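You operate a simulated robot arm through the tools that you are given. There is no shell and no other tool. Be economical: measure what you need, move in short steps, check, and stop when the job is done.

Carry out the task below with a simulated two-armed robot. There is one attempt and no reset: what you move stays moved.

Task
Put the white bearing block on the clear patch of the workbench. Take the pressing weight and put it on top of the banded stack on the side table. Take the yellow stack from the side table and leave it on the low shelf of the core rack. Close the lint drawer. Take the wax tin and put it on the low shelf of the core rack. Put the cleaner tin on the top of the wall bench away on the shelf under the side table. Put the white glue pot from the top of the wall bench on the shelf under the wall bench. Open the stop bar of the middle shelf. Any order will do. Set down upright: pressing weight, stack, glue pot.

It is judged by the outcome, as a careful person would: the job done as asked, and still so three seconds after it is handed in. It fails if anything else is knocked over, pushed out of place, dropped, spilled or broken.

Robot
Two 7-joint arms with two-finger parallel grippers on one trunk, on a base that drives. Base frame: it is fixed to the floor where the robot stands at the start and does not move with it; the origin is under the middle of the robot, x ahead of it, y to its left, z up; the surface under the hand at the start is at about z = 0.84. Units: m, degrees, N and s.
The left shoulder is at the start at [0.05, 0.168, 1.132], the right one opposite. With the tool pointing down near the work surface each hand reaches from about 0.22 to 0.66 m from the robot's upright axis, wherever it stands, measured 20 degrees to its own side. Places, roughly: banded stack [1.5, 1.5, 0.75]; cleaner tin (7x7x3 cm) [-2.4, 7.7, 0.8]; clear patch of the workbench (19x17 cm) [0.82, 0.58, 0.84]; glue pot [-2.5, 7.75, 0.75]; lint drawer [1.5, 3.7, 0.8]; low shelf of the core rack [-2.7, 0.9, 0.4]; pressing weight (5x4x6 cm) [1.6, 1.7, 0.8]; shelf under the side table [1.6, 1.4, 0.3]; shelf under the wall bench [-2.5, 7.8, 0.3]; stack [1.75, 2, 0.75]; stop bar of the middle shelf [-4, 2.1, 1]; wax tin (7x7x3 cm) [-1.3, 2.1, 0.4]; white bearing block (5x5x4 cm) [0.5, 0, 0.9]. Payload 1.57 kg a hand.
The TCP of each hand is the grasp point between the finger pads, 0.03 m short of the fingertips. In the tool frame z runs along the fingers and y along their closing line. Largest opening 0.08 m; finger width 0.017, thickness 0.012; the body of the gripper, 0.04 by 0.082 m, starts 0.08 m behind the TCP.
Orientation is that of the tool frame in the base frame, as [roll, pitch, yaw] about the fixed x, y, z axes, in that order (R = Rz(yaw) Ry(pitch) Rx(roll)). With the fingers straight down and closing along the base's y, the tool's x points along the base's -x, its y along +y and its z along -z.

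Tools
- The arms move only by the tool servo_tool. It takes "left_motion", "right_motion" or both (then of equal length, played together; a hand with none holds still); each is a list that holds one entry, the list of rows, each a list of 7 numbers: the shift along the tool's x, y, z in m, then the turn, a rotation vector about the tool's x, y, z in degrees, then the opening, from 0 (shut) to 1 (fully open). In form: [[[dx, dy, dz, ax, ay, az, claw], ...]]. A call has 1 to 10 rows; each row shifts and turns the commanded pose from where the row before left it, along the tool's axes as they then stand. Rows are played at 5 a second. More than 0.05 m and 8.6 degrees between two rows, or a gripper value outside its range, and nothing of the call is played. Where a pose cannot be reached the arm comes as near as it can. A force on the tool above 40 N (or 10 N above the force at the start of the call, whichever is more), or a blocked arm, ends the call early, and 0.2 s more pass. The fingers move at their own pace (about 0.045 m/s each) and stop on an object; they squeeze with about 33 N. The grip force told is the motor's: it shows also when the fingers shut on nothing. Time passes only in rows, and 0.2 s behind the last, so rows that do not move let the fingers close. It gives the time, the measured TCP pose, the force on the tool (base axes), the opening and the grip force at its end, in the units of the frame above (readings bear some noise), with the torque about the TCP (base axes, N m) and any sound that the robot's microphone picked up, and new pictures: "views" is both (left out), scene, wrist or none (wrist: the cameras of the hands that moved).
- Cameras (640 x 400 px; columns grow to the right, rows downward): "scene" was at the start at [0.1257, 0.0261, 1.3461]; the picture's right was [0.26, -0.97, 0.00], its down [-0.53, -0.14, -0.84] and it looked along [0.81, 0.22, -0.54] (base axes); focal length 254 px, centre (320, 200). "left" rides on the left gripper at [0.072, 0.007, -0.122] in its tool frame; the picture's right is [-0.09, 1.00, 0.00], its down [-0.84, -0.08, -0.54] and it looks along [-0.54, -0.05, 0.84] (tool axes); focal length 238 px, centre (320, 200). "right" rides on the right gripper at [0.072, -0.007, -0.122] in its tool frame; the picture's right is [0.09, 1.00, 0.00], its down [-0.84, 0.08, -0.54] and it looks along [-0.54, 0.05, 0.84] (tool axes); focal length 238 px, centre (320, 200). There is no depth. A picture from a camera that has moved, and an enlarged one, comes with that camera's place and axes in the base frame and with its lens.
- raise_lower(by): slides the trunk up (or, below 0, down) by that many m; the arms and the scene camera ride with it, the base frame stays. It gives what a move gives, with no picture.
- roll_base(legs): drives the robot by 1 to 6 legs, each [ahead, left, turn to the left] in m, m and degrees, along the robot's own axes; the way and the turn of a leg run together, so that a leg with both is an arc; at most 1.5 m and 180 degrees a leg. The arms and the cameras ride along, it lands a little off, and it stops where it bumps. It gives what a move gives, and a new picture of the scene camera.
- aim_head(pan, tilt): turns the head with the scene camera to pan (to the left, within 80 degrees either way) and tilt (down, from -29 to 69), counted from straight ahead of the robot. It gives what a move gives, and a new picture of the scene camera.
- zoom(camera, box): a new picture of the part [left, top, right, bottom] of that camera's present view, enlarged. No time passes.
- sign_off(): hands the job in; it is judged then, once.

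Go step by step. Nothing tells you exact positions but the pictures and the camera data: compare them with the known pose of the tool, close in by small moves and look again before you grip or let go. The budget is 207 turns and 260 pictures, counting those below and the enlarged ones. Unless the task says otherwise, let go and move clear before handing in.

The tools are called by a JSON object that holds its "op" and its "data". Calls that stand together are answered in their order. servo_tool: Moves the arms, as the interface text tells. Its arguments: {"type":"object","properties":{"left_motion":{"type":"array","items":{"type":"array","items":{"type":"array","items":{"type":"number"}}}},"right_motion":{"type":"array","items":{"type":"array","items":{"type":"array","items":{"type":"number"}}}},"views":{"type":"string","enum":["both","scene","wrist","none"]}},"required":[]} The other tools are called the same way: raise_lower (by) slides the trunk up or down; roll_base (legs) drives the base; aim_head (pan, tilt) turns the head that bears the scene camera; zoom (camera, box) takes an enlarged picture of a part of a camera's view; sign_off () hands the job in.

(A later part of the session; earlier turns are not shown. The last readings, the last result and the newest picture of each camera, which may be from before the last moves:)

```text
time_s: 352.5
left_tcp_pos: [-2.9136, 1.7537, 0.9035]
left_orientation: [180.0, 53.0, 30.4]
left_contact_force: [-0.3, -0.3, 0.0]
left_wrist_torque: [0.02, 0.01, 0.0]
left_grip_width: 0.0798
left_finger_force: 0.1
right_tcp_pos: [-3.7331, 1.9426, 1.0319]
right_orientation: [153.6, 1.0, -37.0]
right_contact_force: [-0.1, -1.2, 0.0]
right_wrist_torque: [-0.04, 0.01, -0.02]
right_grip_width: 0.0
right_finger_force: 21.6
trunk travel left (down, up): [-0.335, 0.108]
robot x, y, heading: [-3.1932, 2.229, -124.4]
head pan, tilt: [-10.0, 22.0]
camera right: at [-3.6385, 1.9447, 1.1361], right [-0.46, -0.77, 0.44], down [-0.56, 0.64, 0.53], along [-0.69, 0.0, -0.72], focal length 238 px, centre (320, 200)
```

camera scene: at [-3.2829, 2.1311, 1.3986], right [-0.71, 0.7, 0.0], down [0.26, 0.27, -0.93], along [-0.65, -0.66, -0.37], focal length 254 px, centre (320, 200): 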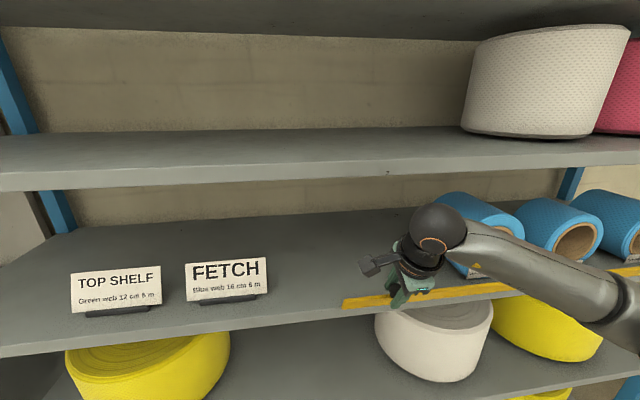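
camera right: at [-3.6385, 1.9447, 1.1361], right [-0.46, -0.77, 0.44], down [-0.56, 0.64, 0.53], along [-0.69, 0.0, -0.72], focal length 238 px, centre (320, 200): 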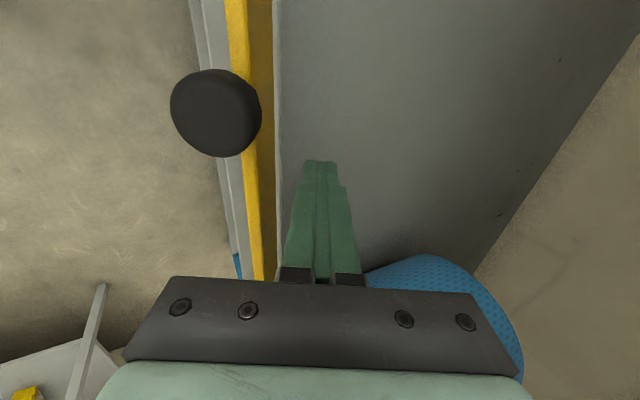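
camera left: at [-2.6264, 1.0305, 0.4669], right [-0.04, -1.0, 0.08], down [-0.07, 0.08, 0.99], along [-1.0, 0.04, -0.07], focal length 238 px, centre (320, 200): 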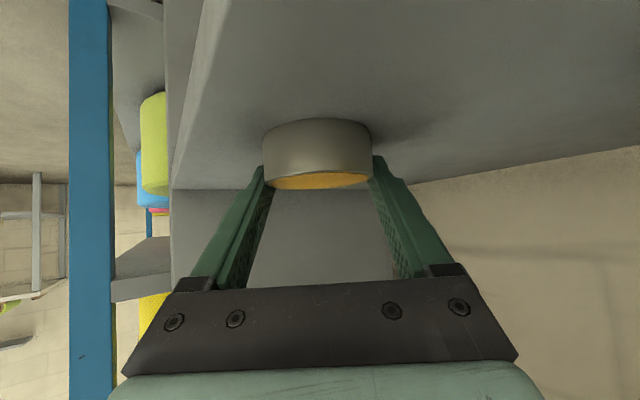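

{"op": "servo_tool", "data": {"right_motion": [[[0, -0.0224, -0.0112, 0, 0, 0, 0], [0, -0.0224, -0.0112, 0, 0, 0, 0], [0, -0.018, 0.0022, 0, 0, 0, 0], [0, -0.018, 0.0022, 0, 0, 0, 0], [0, -0.0178, 0.0134, 0, 0, 0, 0], [0, -0.0089, 0.0179, 0, 0, 0, 0], [0, -0.0089, 0.0179, 0, 0, 0, 0], [0, 0, 0, 0, 0, 0, 0]]], "views": "scene"}}

```text
time_s: 353.8
left_tcp_pos: [-2.9126, 1.7552, 0.9046]
left_orientation: [179.8, 53.3, 30.4]
left_contact_force: [0.2, 0.2, -0.5]
left_wrist_torque: [0.01, -0.03, 0.05]
left_grip_width: 0.0799
left_finger_force: 0.0
right_tcp_pos: [-3.6817, 2.0109, 1.0034]
right_orientation: [150.9, 0.6, -37.1]
right_contact_force: [9.3, 10.5, 16.5]
right_wrist_torque: [0.1, -0.28, 0.16]
right_grip_width: 0.0
right_finger_force: 21.8
trunk travel left (down, up): [-0.335, 0.108]
robot x, y, heading: [-3.1928, 2.2291, -124.6]
head pan, tilt: [-10.0, 22.0]
stopped in row 6 (right hand): the force on the tool passed its limit at 72 N (the readings are from after the stop); the commanded pose is now the measured one
camera scene: at [-3.2799, 2.1337, 1.3991], right [-0.71, 0.7, 0.0], down [0.26, 0.27, -0.93], along [-0.65, -0.66, -0.37], focal length 254 px, centre (320, 200)
```

scene: 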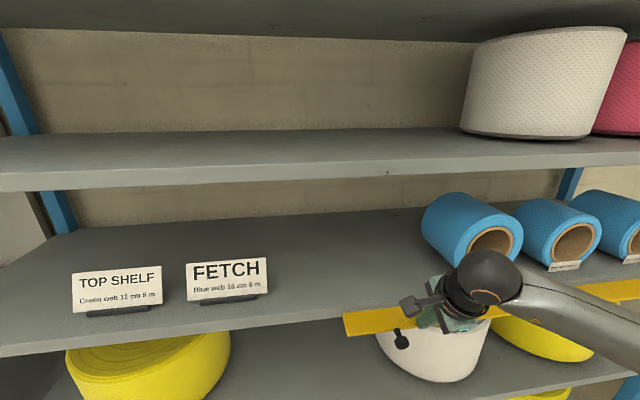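

The bar has reached a hard stop at horizontal. I lift the hand away and check it stays.

{"op": "servo_tool", "data": {"right_motion": [[[0, 0.009, -0.018, 0, 0, 0, 0], [0, 0.018, -0.036, 0, 0, 0, 0], [0, 0.018, -0.036, 0, 0, 0, 0], [0, 0.018, -0.036, 0, 0, 0, 0]]], "views": "none"}}

{"op": "roll_base", "data": {"legs": [[-0.35, 0, 0]]}}

```text
time_s: 354.8
left_tcp_pos: [-2.9128, 1.7536, 0.9029]
left_orientation: [-180.0, 53.1, 30.5]
left_contact_force: [0.9, -0.5, -0.1]
left_wrist_torque: [0.01, 0.0, 0.01]
left_grip_width: 0.08
left_finger_force: 0.1
right_tcp_pos: [-3.6806, 2.013, 1.1419]
right_orientation: [151.2, 0.8, -37.2]
right_contact_force: [0.1, -0.4, 0.1]
right_wrist_torque: [0.01, -0.01, -0.01]
right_grip_width: 0.0
right_finger_force: 21.2
trunk travel left (down, up): [-0.335, 0.108]
robot x, y, heading: [-3.1941, 2.2278, -124.7]
head pan, tilt: [-10.0, 22.0]
```

```text
time_s: 357.1
left_tcp_pos: [-2.7173, 2.0398, 0.9031]
left_orientation: [180.0, 53.2, 30.4]
left_contact_force: [0.1, 0.1, -0.1]
left_wrist_torque: [-0.01, 0.02, -0.01]
left_grip_width: 0.08
left_finger_force: 0.1
right_tcp_pos: [-3.4828, 2.2991, 1.1424]
right_orientation: [151.3, 0.8, -37.3]
right_contact_force: [-0.5, 0.0, 0.0]
right_wrist_torque: [-0.05, 0.02, 0.02]
right_grip_width: 0.0
right_finger_force: 21.4
trunk travel left (down, up): [-0.335, 0.108]
robot x, y, heading: [-2.9989, 2.5117, -124.5]
head pan, tilt: [-10.0, 22.0]
camera scene: at [-3.0847, 2.4185, 1.3987], right [-0.71, 0.7, 0.0], down [0.26, 0.27, -0.93], along [-0.65, -0.66, -0.37], focal length 254 px, centre (320, 200)
```

scene: 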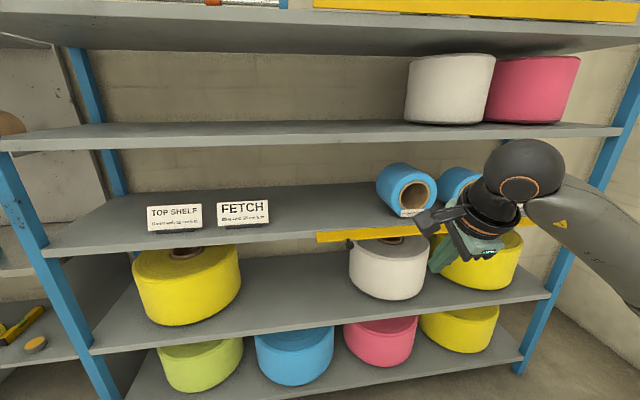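

The stop bar is open. Now toward the wall bench: I tuck the right hand, turn around and look for a clear aisle.

{"op": "servo_tool", "data": {"right_motion": [[[0, -0.03, -0.02, 8.5, 0, 0, 1], [0, -0.03, -0.02, 8.5, 0, 0, 1], [0, -0.03, -0.01, 8.5, 0, 0, 1], [0, -0.04, 0, 3, 0, 0, 1], [0, -0.04, 0, 0, 0, -8.5, 1], [0, 0, 0, 0, 0, -8.5, 1], [0, 0, 0, 0, 0, -8.5, 1], [0, 0, 0, 0, 0, -8.5, 1]]], "views": "none"}}

{"op": "roll_base", "data": {"legs": [[0, 0, -130]]}}

{"op": "aim_head", "data": {"pan": 0, "tilt": 15}}

```text
time_s: 358.9
left_tcp_pos: [-2.7161, 2.041, 0.9037]
left_orientation: [180.0, 53.2, 30.3]
left_contact_force: [0.6, 0.5, 0.3]
left_wrist_torque: [0.0, -0.01, 0.02]
left_grip_width: 0.08
left_finger_force: 0.0
right_tcp_pos: [-3.374, 2.4455, 1.1537]
right_orientation: [-179.8, 0.7, -3.2]
right_contact_force: [0.5, -0.2, 0.2]
right_wrist_torque: [0.0, -0.02, -0.01]
right_grip_width: 0.0798
right_finger_force: 0.1
trunk travel left (down, up): [-0.335, 0.108]
robot x, y, heading: [-2.9956, 2.5112, -124.5]
head pan, tilt: [-10.0, 22.0]
```

```text
time_s: 364.7
left_tcp_pos: [-3.5404, 2.6008, 0.9035]
left_orientation: [-180.0, 53.1, -99.3]
left_contact_force: [-0.7, -0.3, 0.4]
left_wrist_torque: [0.02, 0.01, 0.0]
left_grip_width: 0.0801
left_finger_force: 0.0
right_tcp_pos: [-2.8105, 2.8482, 1.155]
right_orientation: [-179.8, 0.7, -133.1]
right_contact_force: [0.3, -0.2, 0.1]
right_wrist_torque: [0.02, 0.01, 0.01]
right_grip_width: 0.0798
right_finger_force: 0.1
trunk travel left (down, up): [-0.335, 0.108]
robot x, y, heading: [-2.9952, 2.5151, 105.8]
head pan, tilt: [-10.0, 22.0]
camera scene: at [-3.0174, 2.648, 1.3986], right [0.99, 0.1, 0.0], down [0.04, -0.37, -0.93], along [-0.09, 0.92, -0.37], focal length 254 px, centre (320, 200)
```

scene: 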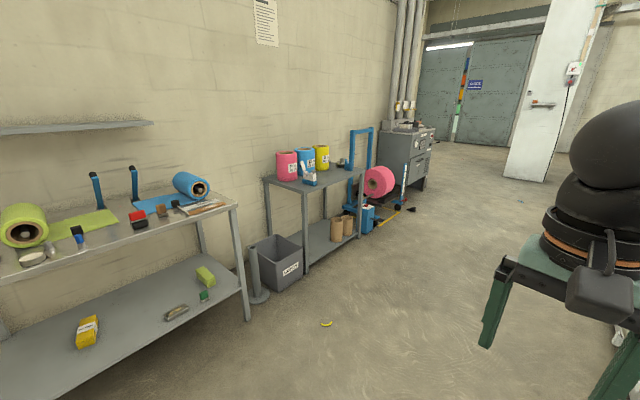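

```text
time_s: 365.4
left_tcp_pos: [-3.5407, 2.6009, 0.9035]
left_orientation: [180.0, 53.1, -99.3]
left_contact_force: [-1.1, 0.0, 0.6]
left_wrist_torque: [0.0, -0.02, 0.02]
left_grip_width: 0.0799
left_finger_force: 0.1
right_tcp_pos: [-2.8099, 2.8488, 1.1543]
right_orientation: [-179.8, 0.7, -132.9]
right_contact_force: [-1.0, 1.2, 1.1]
right_wrist_torque: [-0.02, 0.0, 0.04]
right_grip_width: 0.08
right_finger_force: 0.1
trunk travel left (down, up): [-0.335, 0.108]
robot x, y, heading: [-2.9991, 2.51, 105.8]
head pan, tilt: [0.0, 15.0]
camera scene: at [-3.0335, 2.6456, 1.4099], right [0.96, 0.27, 0.0], down [0.07, -0.25, -0.97], along [-0.26, 0.93, -0.26], focal length 254 px, centre (320, 200)
```

scene: 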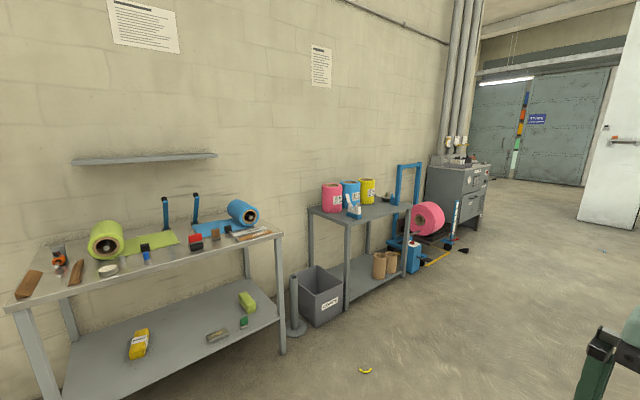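

{"op": "aim_head", "data": {"pan": -45, "tilt": 18}}

```text
time_s: 366.5
left_tcp_pos: [-3.5415, 2.6022, 0.9032]
left_orientation: [180.0, 53.1, -99.3]
left_contact_force: [-0.3, -0.6, 0.6]
left_wrist_torque: [0.03, -0.02, -0.01]
left_grip_width: 0.0798
left_finger_force: 0.0
right_tcp_pos: [-2.81, 2.8475, 1.1539]
right_orientation: [-179.8, 0.7, -133.0]
right_contact_force: [0.0, 0.1, -0.2]
right_wrist_torque: [-0.01, 0.02, -0.03]
right_grip_width: 0.0799
right_finger_force: 0.1
trunk travel left (down, up): [-0.335, 0.108]
robot x, y, heading: [-2.9939, 2.5158, 105.9]
head pan, tilt: [-45.0, 18.0]
camera scene: at [-2.9626, 2.6372, 1.4051], right [0.87, -0.49, 0.0], down [-0.15, -0.27, -0.95], along [0.46, 0.83, -0.31], focal length 254 px, centre (320, 200)
```

scene: 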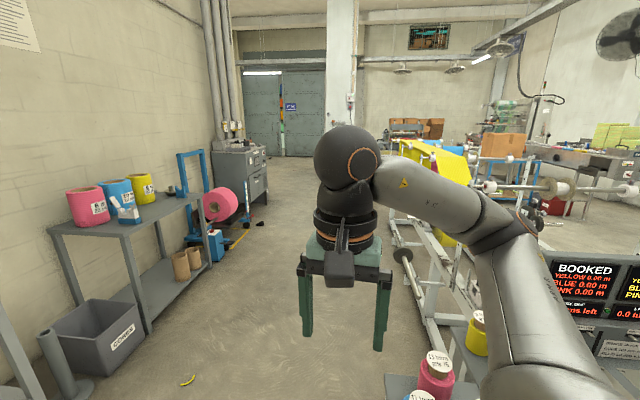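

There's an aisle ~1.6 m wide between the machine and the wall items, along the grid direction. I drive down its middle.

{"op": "roll_base", "data": {"legs": [[0.398, 0.303, 0], [0, 0, -53], [1.4, 0, 0], [1.4, 0, 0], [1.2, 0, 0]]}}

{"op": "aim_head", "data": {"pan": 65, "tilt": 20}}

```text
time_s: 390.8
left_tcp_pos: [-1.2574, 6.4654, 0.9039]
left_orientation: [-179.9, 53.0, -152.4]
left_contact_force: [-0.1, 1.1, -0.1]
left_wrist_torque: [0.0, -0.02, -0.01]
left_grip_width: 0.0802
left_finger_force: 0.1
right_tcp_pos: [-0.6215, 6.0299, 1.1548]
right_orientation: [-179.8, 0.7, 173.9]
right_contact_force: [0.3, 0.1, -0.4]
right_wrist_torque: [-0.03, 0.04, 0.0]
right_grip_width: 0.08
right_finger_force: 0.1
trunk travel left (down, up): [-0.335, 0.108]
robot x, y, heading: [-1.0005, 5.9776, 53.0]
head pan, tilt: [-45.0, 18.0]
camera scene: at [-0.8835, 6.0253, 1.4051], right [0.14, -0.99, 0.0], down [-0.31, -0.04, -0.95], along [0.94, 0.13, -0.31], focal length 254 px, centre (320, 200)
```

scene: 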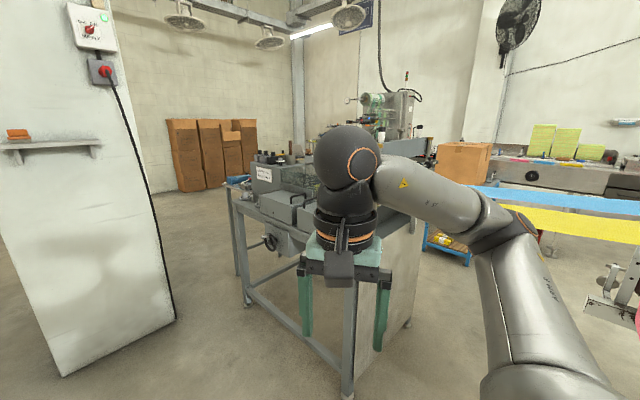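

```text
time_s: 392.7
left_tcp_pos: [-1.2579, 6.4641, 0.9038]
left_orientation: [180.0, 53.1, -152.3]
left_contact_force: [-0.2, 0.2, 0.5]
left_wrist_torque: [-0.02, 0.03, 0.02]
left_grip_width: 0.0799
left_finger_force: 0.0
right_tcp_pos: [-0.6208, 6.0293, 1.1534]
right_orientation: [-179.7, 0.6, 174.1]
right_contact_force: [-0.5, -0.3, -0.7]
right_wrist_torque: [-0.02, -0.01, -0.02]
right_grip_width: 0.0798
right_finger_force: 0.0
trunk travel left (down, up): [-0.335, 0.108]
robot x, y, heading: [-0.998, 5.9818, 53.0]
head pan, tilt: [65.0, 20.0]
camera scene: at [-1.0195, 6.095, 1.4018], right [0.89, 0.47, 0.0], down [0.16, -0.3, -0.94], along [-0.44, 0.83, -0.34], focal length 254 px, centre (320, 200)
```

scene: 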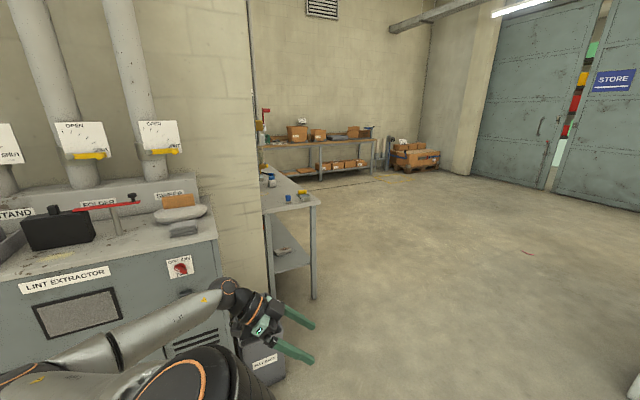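

The wall bench is just past the cabinet. I drive to in front of it and face it.

{"op": "roll_base", "data": {"legs": [[1.0, 0, 0], [0, 0, 90], [0.7, 0, 0]]}}

{"op": "aim_head", "data": {"pan": 0, "tilt": 35}}

```text
time_s: 405.1
left_tcp_pos: [-1.4317, 6.9546, 0.9034]
left_orientation: [-179.9, 53.2, -63.3]
left_contact_force: [0.8, -0.1, 0.6]
left_wrist_torque: [0.04, -0.02, 0.0]
left_grip_width: 0.0799
left_finger_force: 0.1
right_tcp_pos: [-0.9869, 7.5846, 1.1547]
right_orientation: [-179.8, 0.8, -96.9]
right_contact_force: [0.1, -0.1, -0.4]
right_wrist_torque: [0.0, -0.05, 0.01]
right_grip_width: 0.0799
right_finger_force: 0.1
trunk travel left (down, up): [-0.335, 0.108]
robot x, y, heading: [-0.94, 7.2047, 141.9]
head pan, tilt: [65.0, 20.0]
camera scene: at [-1.0561, 7.189, 1.4018], right [-0.45, 0.89, 0.0], down [0.31, 0.15, -0.94], along [-0.84, -0.42, -0.34], focal length 254 px, centre (320, 200)
```

scene: 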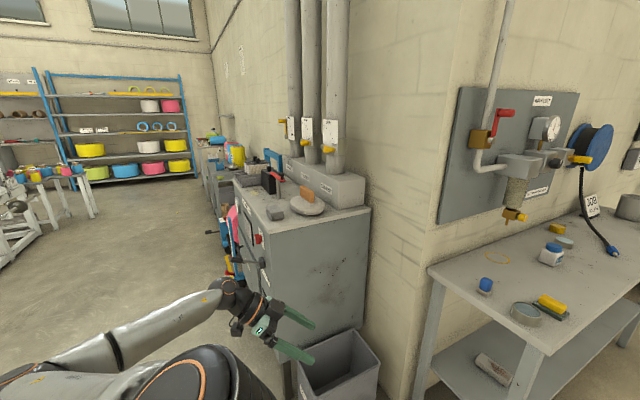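

```text
time_s: 406.5
left_tcp_pos: [-1.4328, 6.9538, 0.903]
left_orientation: [179.9, 53.1, -63.3]
left_contact_force: [-0.3, 0.2, 0.9]
left_wrist_torque: [0.01, -0.01, 0.02]
left_grip_width: 0.0802
left_finger_force: 0.1
right_tcp_pos: [-0.986, 7.5821, 1.1541]
right_orientation: [-179.8, 0.8, -96.9]
right_contact_force: [-0.2, -0.3, 0.2]
right_wrist_torque: [-0.01, 0.0, -0.02]
right_grip_width: 0.0797
right_finger_force: 0.0
trunk travel left (down, up): [-0.335, 0.108]
robot x, y, heading: [-0.9428, 7.1992, 141.8]
head pan, tilt: [0.0, 35.0]
camera scene: at [-1.0421, 7.2852, 1.378], right [0.62, 0.79, 0.0], down [0.45, -0.35, -0.82], along [-0.64, 0.51, -0.57], focal length 254 px, centre (320, 200)
```

scene: 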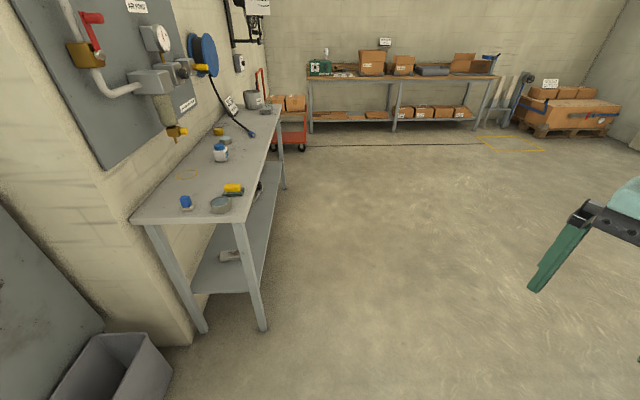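

The bench runs along the wall to the left; I zoom on the items on it.

{"op": "zoom", "data": {"camera": "scene", "box": [160, 100, 300, 220]}}

```text
3.33 times, centred on (230, 160) of scene
camera zoom: at [-1.0421, 7.2852, 1.378], right [0.62, 0.79, 0.0], down [0.45, -0.35, -0.82], along [-0.64, 0.51, -0.57], focal length 846 px, centre (620, 333)
```

zoom: 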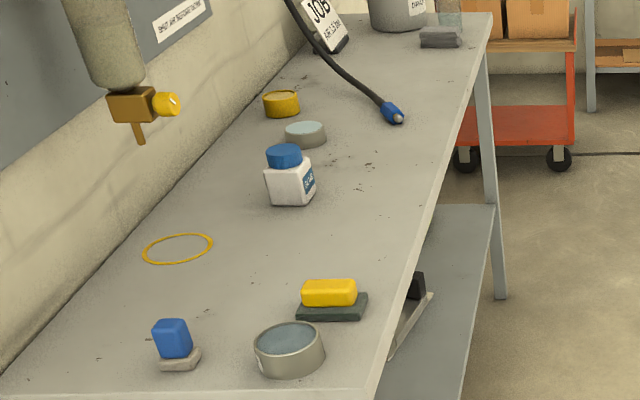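

I drive around to face the bench and look closely at both tins.

{"op": "roll_base", "data": {"legs": [[1.35, -0.38, 0], [0, 0, 91.2]]}}

{"op": "aim_head", "data": {"pan": 0, "tilt": 40}}

{"op": "zoom", "data": {"camera": "scene", "box": [160, 100, 480, 300]}}

```text
time_s: 417.4
left_tcp_pos: [-1.4975, 7.8603, 0.9026]
left_orientation: [179.9, 53.0, 29.5]
left_contact_force: [-1.1, 0.0, -0.2]
left_wrist_torque: [0.01, -0.02, 0.04]
left_grip_width: 0.0802
left_finger_force: 0.1
right_tcp_pos: [-2.1468, 8.2768, 1.1542]
right_orientation: [-179.8, 0.7, -4.2]
right_contact_force: [-0.1, -0.1, -0.1]
right_wrist_torque: [-0.06, 0.01, 0.02]
right_grip_width: 0.0802
right_finger_force: 0.0
trunk travel left (down, up): [-0.335, 0.108]
robot x, y, heading: [-1.7681, 8.3417, -125.6]
head pan, tilt: [0.0, 35.0]
camera scene: at [-1.8447, 8.2381, 1.378], right [-0.82, 0.58, 0.0], down [0.33, 0.47, -0.82], along [-0.47, -0.67, -0.57], focal length 254 px, centre (320, 200)
```

scene: 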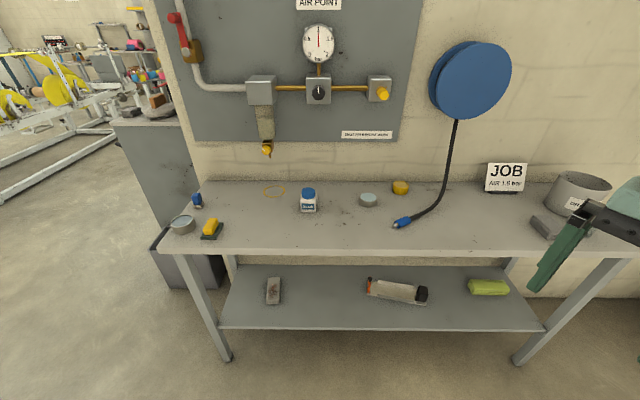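

```text
time_s: 418.1
left_tcp_pos: [-1.4973, 7.8605, 0.9026]
left_orientation: [-180.0, 53.0, 29.5]
left_contact_force: [-0.2, -0.2, -0.9]
left_wrist_torque: [0.0, 0.02, -0.03]
left_grip_width: 0.0799
left_finger_force: 0.0
right_tcp_pos: [-2.1473, 8.2759, 1.1529]
right_orientation: [-179.9, 0.7, -4.3]
right_contact_force: [-0.3, 0.7, 0.4]
right_wrist_torque: [0.03, -0.01, -0.01]
right_grip_width: 0.0798
right_finger_force: 0.1
trunk travel left (down, up): [-0.335, 0.108]
robot x, y, heading: [-1.7679, 8.3384, -125.5]
head pan, tilt: [0.0, 40.0]
camera scene: at [-1.843, 8.2406, 1.3705], right [-0.82, 0.58, 0.0], down [0.37, 0.52, -0.77], along [-0.44, -0.62, -0.64], focal length 254 px, centre (320, 200)
```

scene: 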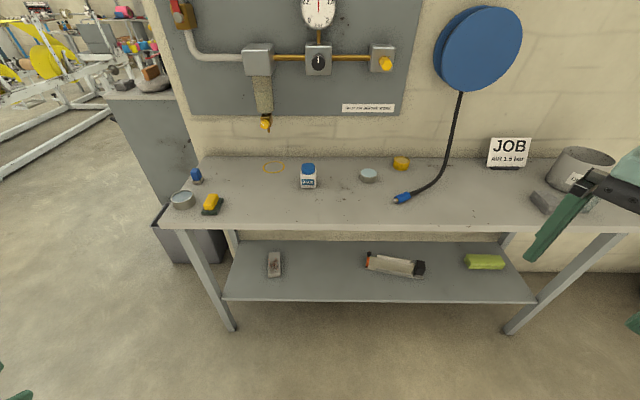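

```text
2.00 times, centred on (320, 200) of scene
camera zoom: at [-1.843, 8.2406, 1.3705], right [-0.82, 0.58, 0.0], down [0.37, 0.52, -0.77], along [-0.44, -0.62, -0.64], focal length 508 px, centre (320, 200)
```

zoom: 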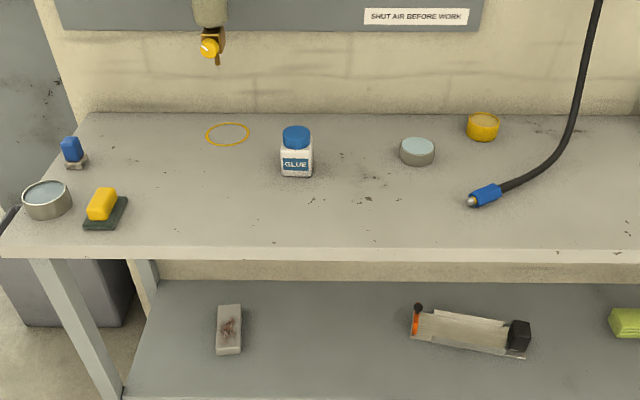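

The labelled GLUE pot is at about [−2.236, 7.614, 0.854] and the 7 cm cleaner tin at [−2.43, 7.719]; bench top ≈0.82, its lower shelf ≈0.30. I test how low the left hand can go in this free space.

{"op": "raise_lower", "data": {"by": -0.33}}

{"op": "servo_tool", "data": {"left_motion": [[[0.032, 0, 0.024, 0, 0, 0, 1], [0.032, 0, 0.024, 0, 0, 0, 1], [0.032, 0, 0.024, 0, 0, 0, 1], [0.032, 0, 0.024, 0, 0, 0, 1], [0.032, 0, 0.024, 0, 0, 0, 1], [0.032, 0, 0.024, 0, 0, 0, 1], [0, 0, 0, 0, 0, 0, 1]]], "views": "none"}}

```text
time_s: 421.4
left_tcp_pos: [-1.4967, 7.8612, 0.5734]
left_orientation: [179.9, 53.1, 29.5]
left_contact_force: [0.1, 0.1, 0.4]
left_wrist_torque: [0.01, 0.0, -0.02]
left_grip_width: 0.0801
left_finger_force: 0.1
right_tcp_pos: [-2.1475, 8.2755, 0.8238]
right_orientation: [-179.8, 0.7, -4.2]
right_contact_force: [0.0, 0.8, 0.2]
right_wrist_torque: [0.0, 0.03, 0.01]
right_grip_width: 0.0801
right_finger_force: 0.2
trunk travel left (down, up): [-0.005, 0.438]
robot x, y, heading: [-1.7722, 8.3375, -125.3]
head pan, tilt: [0.0, 40.0]
```

```text
time_s: 423.0
left_tcp_pos: [-1.4971, 7.8611, 0.3332]
left_orientation: [179.9, 53.2, 29.5]
left_contact_force: [-1.0, -0.5, -0.2]
left_wrist_torque: [-0.03, -0.03, 0.02]
left_grip_width: 0.0798
left_finger_force: 0.0
right_tcp_pos: [-2.1475, 8.2755, 0.8237]
right_orientation: [-179.7, 0.6, -4.1]
right_contact_force: [-0.2, -0.2, -0.4]
right_wrist_torque: [-0.03, -0.01, -0.04]
right_grip_width: 0.0802
right_finger_force: 0.1
trunk travel left (down, up): [-0.005, 0.438]
robot x, y, heading: [-1.7689, 8.3398, -125.4]
head pan, tilt: [0.0, 40.0]
```

It reaches 0.33 without trouble. I test extending it forward at that height.

{"op": "servo_tool", "data": {"left_motion": [[[-0.024, 0, 0.032, 0, 0, 0, 1], [-0.024, 0, 0.032, 0, 0, 0, 1], [-0.024, 0, 0.032, 0, 0, 0, 1], [-0.024, 0, 0.032, 0, 0, 0, 1], [-0.024, 0, 0.032, 0, 0, 0, 1], [0, 0, 0, 0, 0, 0, 1]]], "views": "none"}}

```text
time_s: 424.4
left_tcp_pos: [-1.6714, 7.7635, 0.3339]
left_orientation: [179.8, 53.1, 29.5]
left_contact_force: [-0.3, 0.6, 0.1]
left_wrist_torque: [0.02, 0.0, 0.02]
left_grip_width: 0.0799
left_finger_force: 0.0
right_tcp_pos: [-2.1461, 8.2757, 0.8239]
right_orientation: [-179.8, 0.7, -4.2]
right_contact_force: [0.1, 0.2, 0.1]
right_wrist_torque: [0.03, -0.03, -0.02]
right_grip_width: 0.0801
right_finger_force: 0.2
trunk travel left (down, up): [-0.005, 0.438]
robot x, y, heading: [-1.7713, 8.339, -125.3]
head pan, tilt: [0.0, 40.0]
```

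The left hand can reach low and forward: good for both shelves. I raise it to bench-top height and stage in front of the glue pot.

{"op": "raise_lower", "data": {"by": 0.43}}

{"op": "servo_tool", "data": {"left_motion": [[[-0.0295, 0, -0.022, 0, 0, 0, 1], [-0.0295, 0, -0.022, 0, 0, 0, 1], [-0.0295, 0, -0.022, 0, 0, 0, 1], [-0.024, 0, 0.032, 0, 0, 0, 1], [-0.024, 0, 0.032, 0, 0, 0, 1], [0, 0, 0, 0, 0, 0, 1]]], "views": "none"}}

{"op": "roll_base", "data": {"legs": [[0.233, -0.274, 0]]}}

{"op": "servo_tool", "data": {"left_motion": [[[0, 0, 0, 0, 0, 0, 1]]], "views": "wrist"}}

```text
refused: 0.43 is not a number from -0.4 to 0.4
```

```text
time_s: 425.8
left_tcp_pos: [-1.7414, 7.7234, 0.4444]
left_orientation: [-179.9, 53.1, 29.6]
left_contact_force: [0.0, 0.0, -0.2]
left_wrist_torque: [0.01, -0.04, 0.0]
left_grip_width: 0.08
left_finger_force: 0.0
right_tcp_pos: [-2.1476, 8.2752, 0.8244]
right_orientation: [-179.8, 0.7, -4.2]
right_contact_force: [0.6, -0.5, -1.0]
right_wrist_torque: [0.0, 0.01, -0.04]
right_grip_width: 0.0804
right_finger_force: 0.1
trunk travel left (down, up): [-0.005, 0.438]
robot x, y, heading: [-1.7749, 8.3385, -125.4]
head pan, tilt: [0.0, 40.0]
```

```text
time_s: 428.8
left_tcp_pos: [-2.0998, 7.6926, 0.4451]
left_orientation: [-180.0, 53.1, 29.6]
left_contact_force: [-0.1, -0.8, -1.3]
left_wrist_torque: [-0.01, 0.01, -0.02]
left_grip_width: 0.0802
left_finger_force: 0.0
right_tcp_pos: [-2.505, 8.2431, 0.8246]
right_orientation: [-179.8, 0.6, -4.3]
right_contact_force: [0.2, -0.1, 0.6]
right_wrist_torque: [0.0, 0.02, 0.01]
right_grip_width: 0.0801
right_finger_force: 0.1
trunk travel left (down, up): [-0.005, 0.438]
robot x, y, heading: [-2.1295, 8.3073, -125.2]
head pan, tilt: [0.0, 40.0]
camera scene: at [-2.2005, 8.2087, 1.0404], right [-0.81, 0.58, 0.0], down [0.37, 0.52, -0.77], along [-0.44, -0.62, -0.64], focal length 254 px, centre (320, 200)
```

scene: 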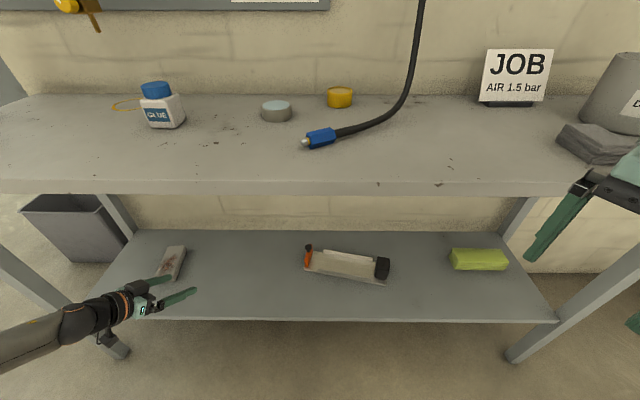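

```text
time_s: 429.1
left_tcp_pos: [-2.1009, 7.6907, 0.4446]
left_orientation: [-180.0, 53.2, 29.5]
left_contact_force: [-0.3, 0.3, 0.5]
left_wrist_torque: [0.01, -0.02, -0.02]
left_grip_width: 0.0798
left_finger_force: 0.1
right_tcp_pos: [-2.5049, 8.2441, 0.8236]
right_orientation: [-179.9, 0.6, -4.3]
right_contact_force: [-1.1, -0.3, -0.7]
right_wrist_torque: [-0.02, -0.02, -0.01]
right_grip_width: 0.0802
right_finger_force: 0.2
trunk travel left (down, up): [-0.005, 0.438]
robot x, y, heading: [-2.1301, 8.3101, -125.6]
head pan, tilt: [0.0, 40.0]
camera left: at [-1.9741, 7.7553, 0.4601], right [0.44, -0.89, 0.07], down [-0.1, 0.03, 0.99], along [-0.89, -0.45, -0.07], focal length 238 px, centre (320, 200)
```

left: 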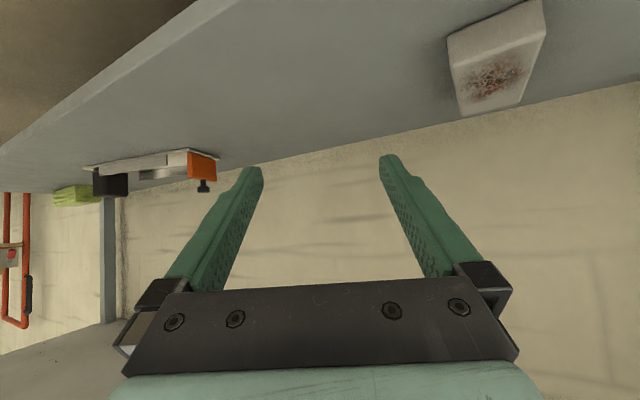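

The raise was refused (max 0.4), so the hand is under the bench edge. I back out first, then raise.

{"op": "roll_base", "data": {"legs": [[-0.2, 0, 0]]}}

{"op": "raise_lower", "data": {"by": 0.4}}

{"op": "servo_tool", "data": {"left_motion": [[[-0.02, 0, -0.015, 0, 0, 0, 1], [0, 0, 0, 0, 0, 0, 1]]], "views": "wrist"}}

```text
time_s: 430.8
left_tcp_pos: [-1.9832, 7.8549, 0.4452]
left_orientation: [-180.0, 53.2, 29.4]
left_contact_force: [-0.1, 0.0, 0.2]
left_wrist_torque: [0.02, 0.0, 0.0]
left_grip_width: 0.0802
left_finger_force: 0.2
right_tcp_pos: [-2.3887, 8.4079, 0.8242]
right_orientation: [-179.8, 0.6, -4.3]
right_contact_force: [-0.9, 1.3, 0.1]
right_wrist_torque: [0.0, 0.0, -0.02]
right_grip_width: 0.0802
right_finger_force: 0.1
trunk travel left (down, up): [-0.005, 0.438]
robot x, y, heading: [-2.012, 8.469, -125.9]
head pan, tilt: [0.0, 40.0]
camera scene: at [-2.0841, 8.372, 1.0404], right [-0.81, 0.58, 0.0], down [0.37, 0.52, -0.77], along [-0.45, -0.62, -0.64], focal length 254 px, centre (320, 200)
```

scene: 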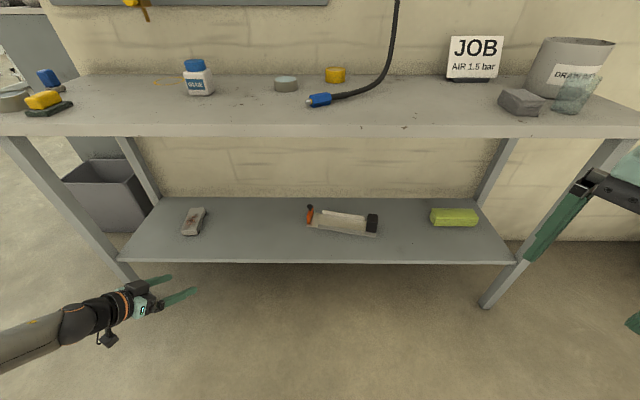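

```text
time_s: 434.6
left_tcp_pos: [-1.9853, 7.8542, 0.8449]
left_orientation: [-180.0, 53.1, 29.4]
left_contact_force: [-0.7, -0.3, 0.3]
left_wrist_torque: [0.0, 0.02, 0.01]
left_grip_width: 0.08
left_finger_force: 0.0
right_tcp_pos: [-2.3883, 8.4079, 1.2242]
right_orientation: [-179.8, 0.7, -4.2]
right_contact_force: [0.1, 1.0, -0.5]
right_wrist_torque: [-0.01, -0.01, -0.01]
right_grip_width: 0.0798
right_finger_force: 0.0
trunk travel left (down, up): [-0.405, 0.038]
robot x, y, heading: [-2.0132, 8.469, -125.4]
head pan, tilt: [0.0, 40.0]
```

```text
time_s: 435.2
left_tcp_pos: [-1.9849, 7.855, 0.8698]
left_orientation: [-180.0, 53.2, 29.4]
left_contact_force: [-0.4, -0.5, 0.3]
left_wrist_torque: [0.01, 0.0, 0.01]
left_grip_width: 0.0799
left_finger_force: 0.0
right_tcp_pos: [-2.3877, 8.407, 1.2234]
right_orientation: [-179.8, 0.7, -4.2]
right_contact_force: [0.0, -0.4, -0.2]
right_wrist_torque: [0.0, 0.03, 0.03]
right_grip_width: 0.0799
right_finger_force: 0.0
trunk travel left (down, up): [-0.405, 0.038]
robot x, y, heading: [-2.011, 8.4737, -125.6]
head pan, tilt: [0.0, 40.0]
camera left: at [-1.858, 7.9183, 0.8857], right [0.44, -0.89, 0.07], down [-0.1, 0.03, 0.99], along [-0.89, -0.45, -0.07], focal length 238 px, centre (320, 200)
```

left: 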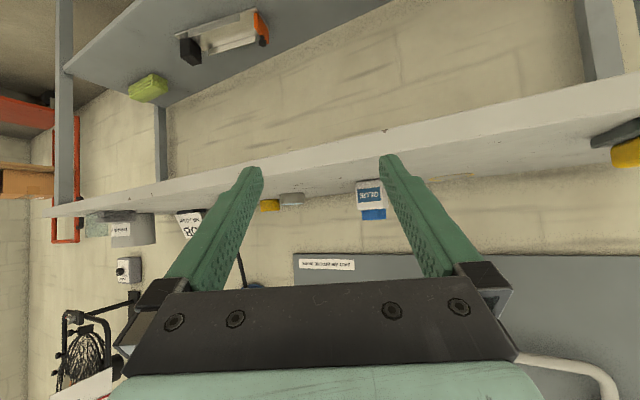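

The pot lies 8.7 cm to the hand's left and 33 cm ahead. I move in two legs so the hand slides straight onto it.

{"op": "roll_base", "data": {"legs": [[0.172, 0.015, 0], [0.11, -0.051, 0]]}}

{"op": "servo_tool", "data": {"left_motion": [[[0, 0, 0, 0, 0, 0, 1]]], "views": "wrist"}}

```text
time_s: 437.5
left_tcp_pos: [-2.1777, 7.6448, 0.8699]
left_orientation: [180.0, 53.1, 29.5]
left_contact_force: [-1.1, 1.3, -0.6]
left_wrist_torque: [0.02, 0.01, 0.0]
left_grip_width: 0.08
left_finger_force: 0.0
right_tcp_pos: [-2.5825, 8.1977, 1.2231]
right_orientation: [-179.8, 0.8, -4.3]
right_contact_force: [-0.4, -0.2, 0.0]
right_wrist_torque: [0.02, -0.06, -0.01]
right_grip_width: 0.0796
right_finger_force: 0.0
trunk travel left (down, up): [-0.405, 0.038]
robot x, y, heading: [-2.2053, 8.2614, -125.5]
head pan, tilt: [0.0, 40.0]
camera scene: at [-2.2786, 8.1624, 1.4403], right [-0.81, 0.58, 0.0], down [0.37, 0.52, -0.77], along [-0.44, -0.62, -0.64], focal length 254 px, centre (320, 200)
```

scene: 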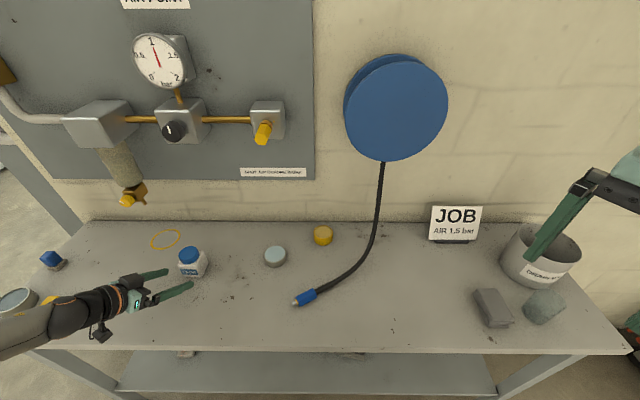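

```text
time_s: 437.9
left_tcp_pos: [-2.1785, 7.6438, 0.8696]
left_orientation: [180.0, 53.1, 29.5]
left_contact_force: [0.3, 0.0, -0.3]
left_wrist_torque: [-0.04, 0.01, -0.03]
left_grip_width: 0.0799
left_finger_force: 0.1
right_tcp_pos: [-2.5826, 8.1973, 1.2231]
right_orientation: [-179.9, 0.7, -4.3]
right_contact_force: [0.1, 0.0, -0.1]
right_wrist_torque: [0.0, -0.01, 0.0]
right_grip_width: 0.08
right_finger_force: 0.0
trunk travel left (down, up): [-0.405, 0.038]
robot x, y, heading: [-2.2026, 8.2604, -125.6]
head pan, tilt: [0.0, 40.0]
camera left: at [-2.0515, 7.7092, 0.8857], right [0.44, -0.89, 0.07], down [-0.1, 0.03, 0.99], along [-0.89, -0.45, -0.07], focal length 238 px, centre (320, 200)
```

left: 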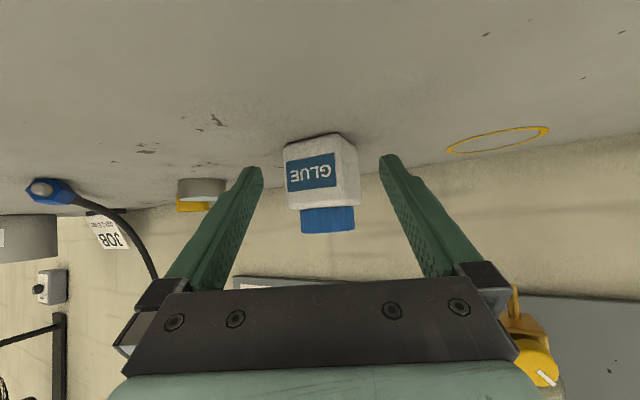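

The square pot sits centred. I advance the last 6 cm and close.

{"op": "roll_base", "data": {"legs": [[0.054, -0.025, 0]]}}

{"op": "servo_tool", "data": {"left_motion": [[[0, 0, 0, 0, 0, 0, 0.5], [0, 0, 0, 0, 0, 0, 0.5], [0, 0, 0, 0, 0, 0, 0], [0, 0, 0, 0, 0, 0, 0], [0, 0, 0, 0, 0, 0, 0]]], "views": "wrist"}}

```text
time_s: 438.9
left_tcp_pos: [-2.2272, 7.616, 0.8695]
left_orientation: [179.9, 53.1, 29.3]
left_contact_force: [0.0, -0.5, -0.9]
left_wrist_torque: [-0.02, 0.02, -0.01]
left_grip_width: 0.0802
left_finger_force: 0.0
right_tcp_pos: [-2.6334, 8.1696, 1.2231]
right_orientation: [-179.8, 0.7, -4.2]
right_contact_force: [-1.5, -0.7, -0.6]
right_wrist_torque: [0.04, 0.04, -0.02]
right_grip_width: 0.08
right_finger_force: 0.1
trunk travel left (down, up): [-0.405, 0.038]
robot x, y, heading: [-2.2584, 8.2319, -125.5]
head pan, tilt: [0.0, 40.0]
camera scene: at [-2.3297, 8.1337, 1.4403], right [-0.81, 0.58, 0.0], down [0.37, 0.52, -0.77], along [-0.44, -0.62, -0.64], focal length 254 px, centre (320, 200)
```

scene: 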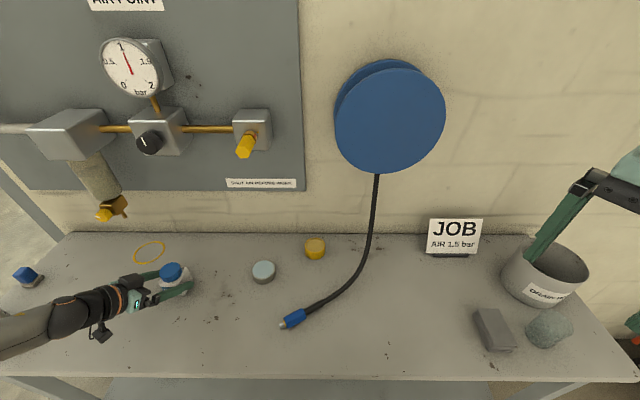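

```text
time_s: 440.1
left_tcp_pos: [-2.2289, 7.615, 0.8708]
left_orientation: [179.9, 53.0, 29.4]
left_contact_force: [0.5, 0.1, 0.9]
left_wrist_torque: [-0.09, -0.03, 0.02]
left_grip_width: 0.0689
left_finger_force: 32.8
right_tcp_pos: [-2.6322, 8.1701, 1.2245]
right_orientation: [-179.9, 0.7, -4.4]
right_contact_force: [-0.2, -0.2, 0.6]
right_wrist_torque: [-0.03, 0.01, -0.03]
right_grip_width: 0.0801
right_finger_force: 0.1
trunk travel left (down, up): [-0.405, 0.038]
robot x, y, heading: [-2.2612, 8.2324, -125.5]
head pan, tilt: [0.0, 40.0]
camera left: at [-2.1023, 7.6805, 0.8858], right [0.44, -0.89, 0.07], down [-0.1, 0.03, 0.99], along [-0.89, -0.45, -0.07], focal length 238 px, centre (320, 200)
```

left: 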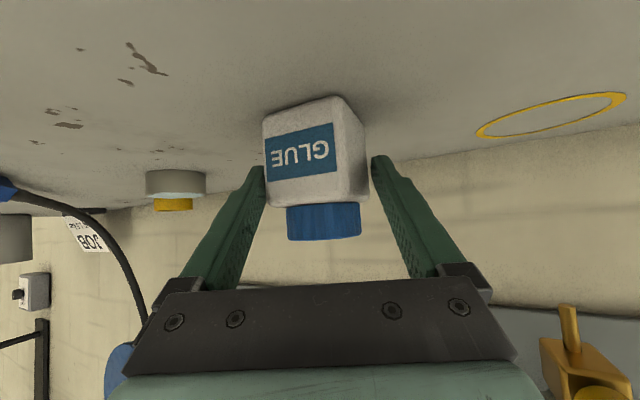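

The pot is caught on its corners. I open, rotate the hand 17° to line up with its faces, and grip again.

{"op": "servo_tool", "data": {"left_motion": [[[0, 0, 0, 0, 0, 0, 1], [0, 0, 0, 0, 0, 0, 1], [0, 0, 0, -6.8, 0, -5.1, 1], [0, 0, 0, -6.8, 0, -5.1, 1], [0, 0, 0, 0, 0, 0, 1], [0, 0, 0, 0, 0, 0, 0], [0, 0, 0, 0, 0, 0, 0], [0, 0, 0, 0, 0, 0, 0], [0, 0, 0, 0, 0, 0, 0]]], "views": "wrist"}}

```text
time_s: 442.1
left_tcp_pos: [-2.2283, 7.6158, 0.8701]
left_orientation: [180.0, 53.1, 46.3]
left_contact_force: [0.1, 0.3, 1.3]
left_wrist_torque: [0.08, 0.03, 0.02]
left_grip_width: 0.0535
left_finger_force: 33.0
right_tcp_pos: [-2.6332, 8.1702, 1.2239]
right_orientation: [-179.9, 0.6, -4.3]
right_contact_force: [-0.6, -0.4, 0.2]
right_wrist_torque: [0.04, 0.02, -0.03]
right_grip_width: 0.0799
right_finger_force: 0.1
trunk travel left (down, up): [-0.405, 0.038]
robot x, y, heading: [-2.2573, 8.2339, -125.4]
head pan, tilt: [0.0, 40.0]
camera left: at [-2.1264, 7.7145, 0.8858], right [0.68, -0.73, 0.07], down [-0.1, 0.0, 0.99], along [-0.72, -0.69, -0.07], focal length 238 px, centre (320, 200)
```

left: 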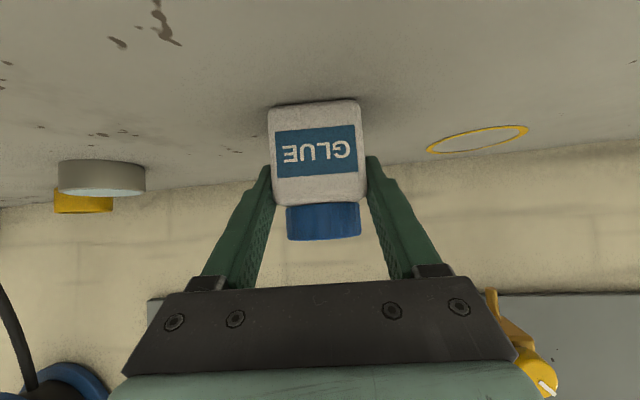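

Firm, aligned grip. I lift, back away, rotate the hand back, and lower toward shelf height.

{"op": "raise_lower", "data": {"by": 0.035}}

{"op": "roll_base", "data": {"legs": [[-0.33, 0, 0]]}}

{"op": "servo_tool", "data": {"left_motion": [[[0, 0, 0, 6.8, 0, 5.1, 0], [0, 0, 0, 6.8, 0, 5.1, 0], [0, 0, 0, 0, 0, 0, 0]]], "views": "none"}}

{"op": "raise_lower", "data": {"by": -0.4}}

{"op": "servo_tool", "data": {"left_motion": [[[0.032, 0, 0.024, 0, 0, 0, 0], [0.032, 0, 0.024, 0, 0, 0, 0], [0, 0, 0, 0, 0, 0, 0]]], "views": "none"}}

```text
time_s: 442.9
left_tcp_pos: [-2.2273, 7.6154, 0.9042]
left_orientation: [-179.9, 53.1, 46.4]
left_contact_force: [-0.8, -0.2, -1.0]
left_wrist_torque: [0.0, -0.01, -0.01]
left_grip_width: 0.0533
left_finger_force: 33.2
right_tcp_pos: [-2.6328, 8.1692, 1.2595]
right_orientation: [-179.8, 0.8, -4.2]
right_contact_force: [0.8, 0.2, 0.5]
right_wrist_torque: [-0.01, 0.02, 0.0]
right_grip_width: 0.0801
right_finger_force: 0.0
trunk travel left (down, up): [-0.44, 0.003]
robot x, y, heading: [-2.2543, 8.2333, -125.5]
head pan, tilt: [0.0, 40.0]
```

```text
time_s: 445.0
left_tcp_pos: [-2.0381, 7.8819, 0.9061]
left_orientation: [-180.0, 53.1, 46.3]
left_contact_force: [-0.8, 0.0, -1.9]
left_wrist_torque: [0.02, 0.02, -0.02]
left_grip_width: 0.0539
left_finger_force: 33.3
right_tcp_pos: [-2.4413, 8.4367, 1.2605]
right_orientation: [-179.9, 0.8, -4.4]
right_contact_force: [-0.8, 0.1, 0.0]
right_wrist_torque: [0.0, -0.01, 0.02]
right_grip_width: 0.0799
right_finger_force: 0.1
trunk travel left (down, up): [-0.44, 0.003]
robot x, y, heading: [-2.0671, 8.4995, -125.5]
head pan, tilt: [0.0, 40.0]
camera scene: at [-2.1374, 8.4018, 1.4755], right [-0.81, 0.58, 0.0], down [0.37, 0.52, -0.77], along [-0.45, -0.62, -0.64], focal length 254 px, centre (320, 200)
```

scene: 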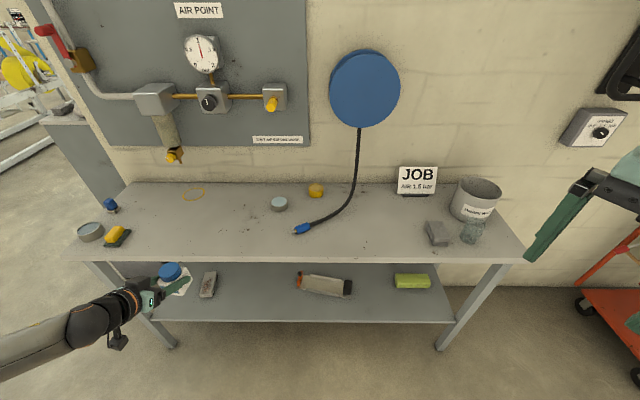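

```text
time_s: 445.8
left_tcp_pos: [-2.0371, 7.8825, 0.9042]
left_orientation: [180.0, 53.1, 29.2]
left_contact_force: [1.1, 0.2, -1.6]
left_wrist_torque: [0.02, -0.02, 0.04]
left_grip_width: 0.0537
left_finger_force: 32.7
right_tcp_pos: [-2.442, 8.4365, 1.2585]
right_orientation: [-179.9, 0.6, -4.4]
right_contact_force: [0.4, -0.4, -0.1]
right_wrist_torque: [-0.01, 0.04, 0.0]
right_grip_width: 0.0799
right_finger_force: 0.1
trunk travel left (down, up): [-0.44, 0.003]
robot x, y, heading: [-2.0631, 8.5007, -125.4]
head pan, tilt: [0.0, 40.0]
```

```text
time_s: 449.7
left_tcp_pos: [-2.0386, 7.8844, 0.5048]
left_orientation: [-180.0, 53.1, 29.3]
left_contact_force: [0.2, 0.5, -1.0]
left_wrist_torque: [-0.03, -0.03, 0.04]
left_grip_width: 0.0539
left_finger_force: 33.2
right_tcp_pos: [-2.4415, 8.4371, 0.8601]
right_orientation: [-179.9, 0.6, -4.5]
right_contact_force: [0.2, -0.1, 0.3]
right_wrist_torque: [-0.01, 0.03, -0.01]
right_grip_width: 0.08
right_finger_force: 0.1
trunk travel left (down, up): [-0.04, 0.403]
robot x, y, heading: [-2.0666, 8.4977, -125.7]
head pan, tilt: [0.0, 40.0]
```

```text
time_s: 450.5
left_tcp_pos: [-2.0381, 7.8822, 0.4244]
left_orientation: [179.8, 53.1, 29.3]
left_contact_force: [0.3, 0.0, -1.5]
left_wrist_torque: [0.04, -0.01, 0.02]
left_grip_width: 0.0532
left_finger_force: 32.8
right_tcp_pos: [-2.4418, 8.4373, 0.8584]
right_orientation: [-179.7, 0.7, -4.4]
right_contact_force: [0.4, 0.0, 0.0]
right_wrist_torque: [-0.05, -0.02, 0.04]
right_grip_width: 0.0802
right_finger_force: 0.0
trunk travel left (down, up): [-0.04, 0.403]
robot x, y, heading: [-2.0665, 8.5018, -125.6]
head pan, tilt: [0.0, 40.0]
```

I drive in over the gap on the shelf between the brush and the tape tool.

{"op": "roll_base", "data": {"legs": [[0.274, -0.053, 0]]}}

{"op": "raise_lower", "data": {"by": -0.025}}

{"op": "servo_tool", "data": {"left_motion": [[[0, 0, 0, 0, 0, 0, 0]]], "views": "wrist"}}

```text
time_s: 452.4
left_tcp_pos: [-2.2411, 7.689, 0.425]
left_orientation: [179.8, 53.1, 29.3]
left_contact_force: [0.4, 0.2, -2.5]
left_wrist_torque: [-0.01, -0.03, 0.0]
left_grip_width: 0.0535
left_finger_force: 33.3
right_tcp_pos: [-2.6457, 8.2426, 0.8587]
right_orientation: [-179.9, 0.6, -4.4]
right_contact_force: [0.4, -0.1, 0.2]
right_wrist_torque: [-0.01, -0.02, -0.01]
right_grip_width: 0.0802
right_finger_force: 0.1
trunk travel left (down, up): [-0.04, 0.403]
robot x, y, heading: [-2.2669, 8.3056, -125.7]
head pan, tilt: [0.0, 40.0]
camera scene: at [-2.341, 8.2075, 1.0754], right [-0.81, 0.58, 0.0], down [0.37, 0.52, -0.77], along [-0.45, -0.62, -0.64], focal length 254 px, centre (320, 200)
```

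scene: 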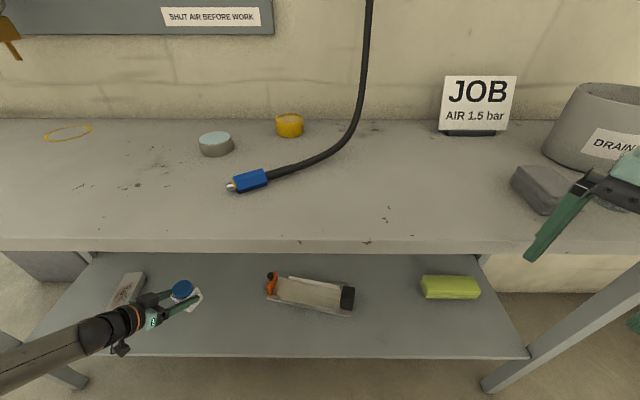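

```text
time_s: 453.1
left_tcp_pos: [-2.2409, 7.6888, 0.3996]
left_orientation: [179.9, 53.2, 29.3]
left_contact_force: [-0.6, 0.9, -1.2]
left_wrist_torque: [0.03, -0.05, -0.04]
left_grip_width: 0.0534
left_finger_force: 33.1
right_tcp_pos: [-2.6465, 8.2435, 0.8349]
right_orientation: [-180.0, 0.7, -4.5]
right_contact_force: [-0.7, 0.1, 0.0]
right_wrist_torque: [0.02, 0.01, -0.02]
right_grip_width: 0.0797
right_finger_force: 0.1
trunk travel left (down, up): [-0.015, 0.428]
robot x, y, heading: [-2.2685, 8.3082, -125.7]
head pan, tilt: [0.0, 40.0]
```

```text
time_s: 453.5
left_tcp_pos: [-2.2405, 7.689, 0.3988]
left_orientation: [180.0, 53.1, 29.3]
left_contact_force: [0.1, 0.7, -1.3]
left_wrist_torque: [0.05, -0.03, 0.03]
left_grip_width: 0.0534
left_finger_force: 32.9
right_tcp_pos: [-2.6444, 8.243, 0.8341]
right_orientation: [-180.0, 0.7, -4.4]
right_contact_force: [-0.7, -0.5, -0.1]
right_wrist_torque: [0.02, 0.03, 0.03]
right_grip_width: 0.0801
right_finger_force: 0.0
trunk travel left (down, up): [-0.015, 0.428]
robot x, y, heading: [-2.2679, 8.3077, -125.3]
head pan, tilt: [0.0, 40.0]
camera left: at [-2.1154, 7.7535, 0.4156], right [0.44, -0.89, 0.07], down [-0.1, 0.03, 0.99], along [-0.89, -0.45, -0.07], focal length 238 px, centre (320, 200)
```

left: 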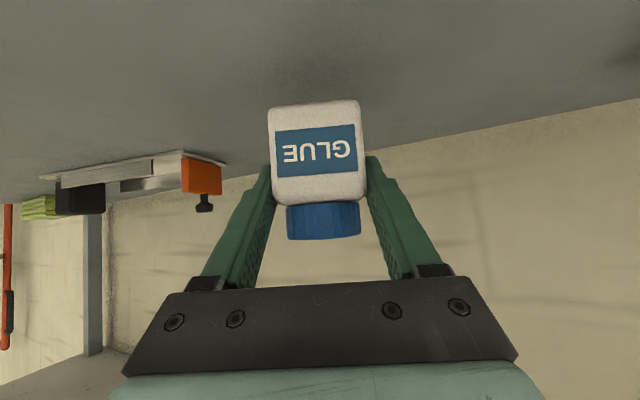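

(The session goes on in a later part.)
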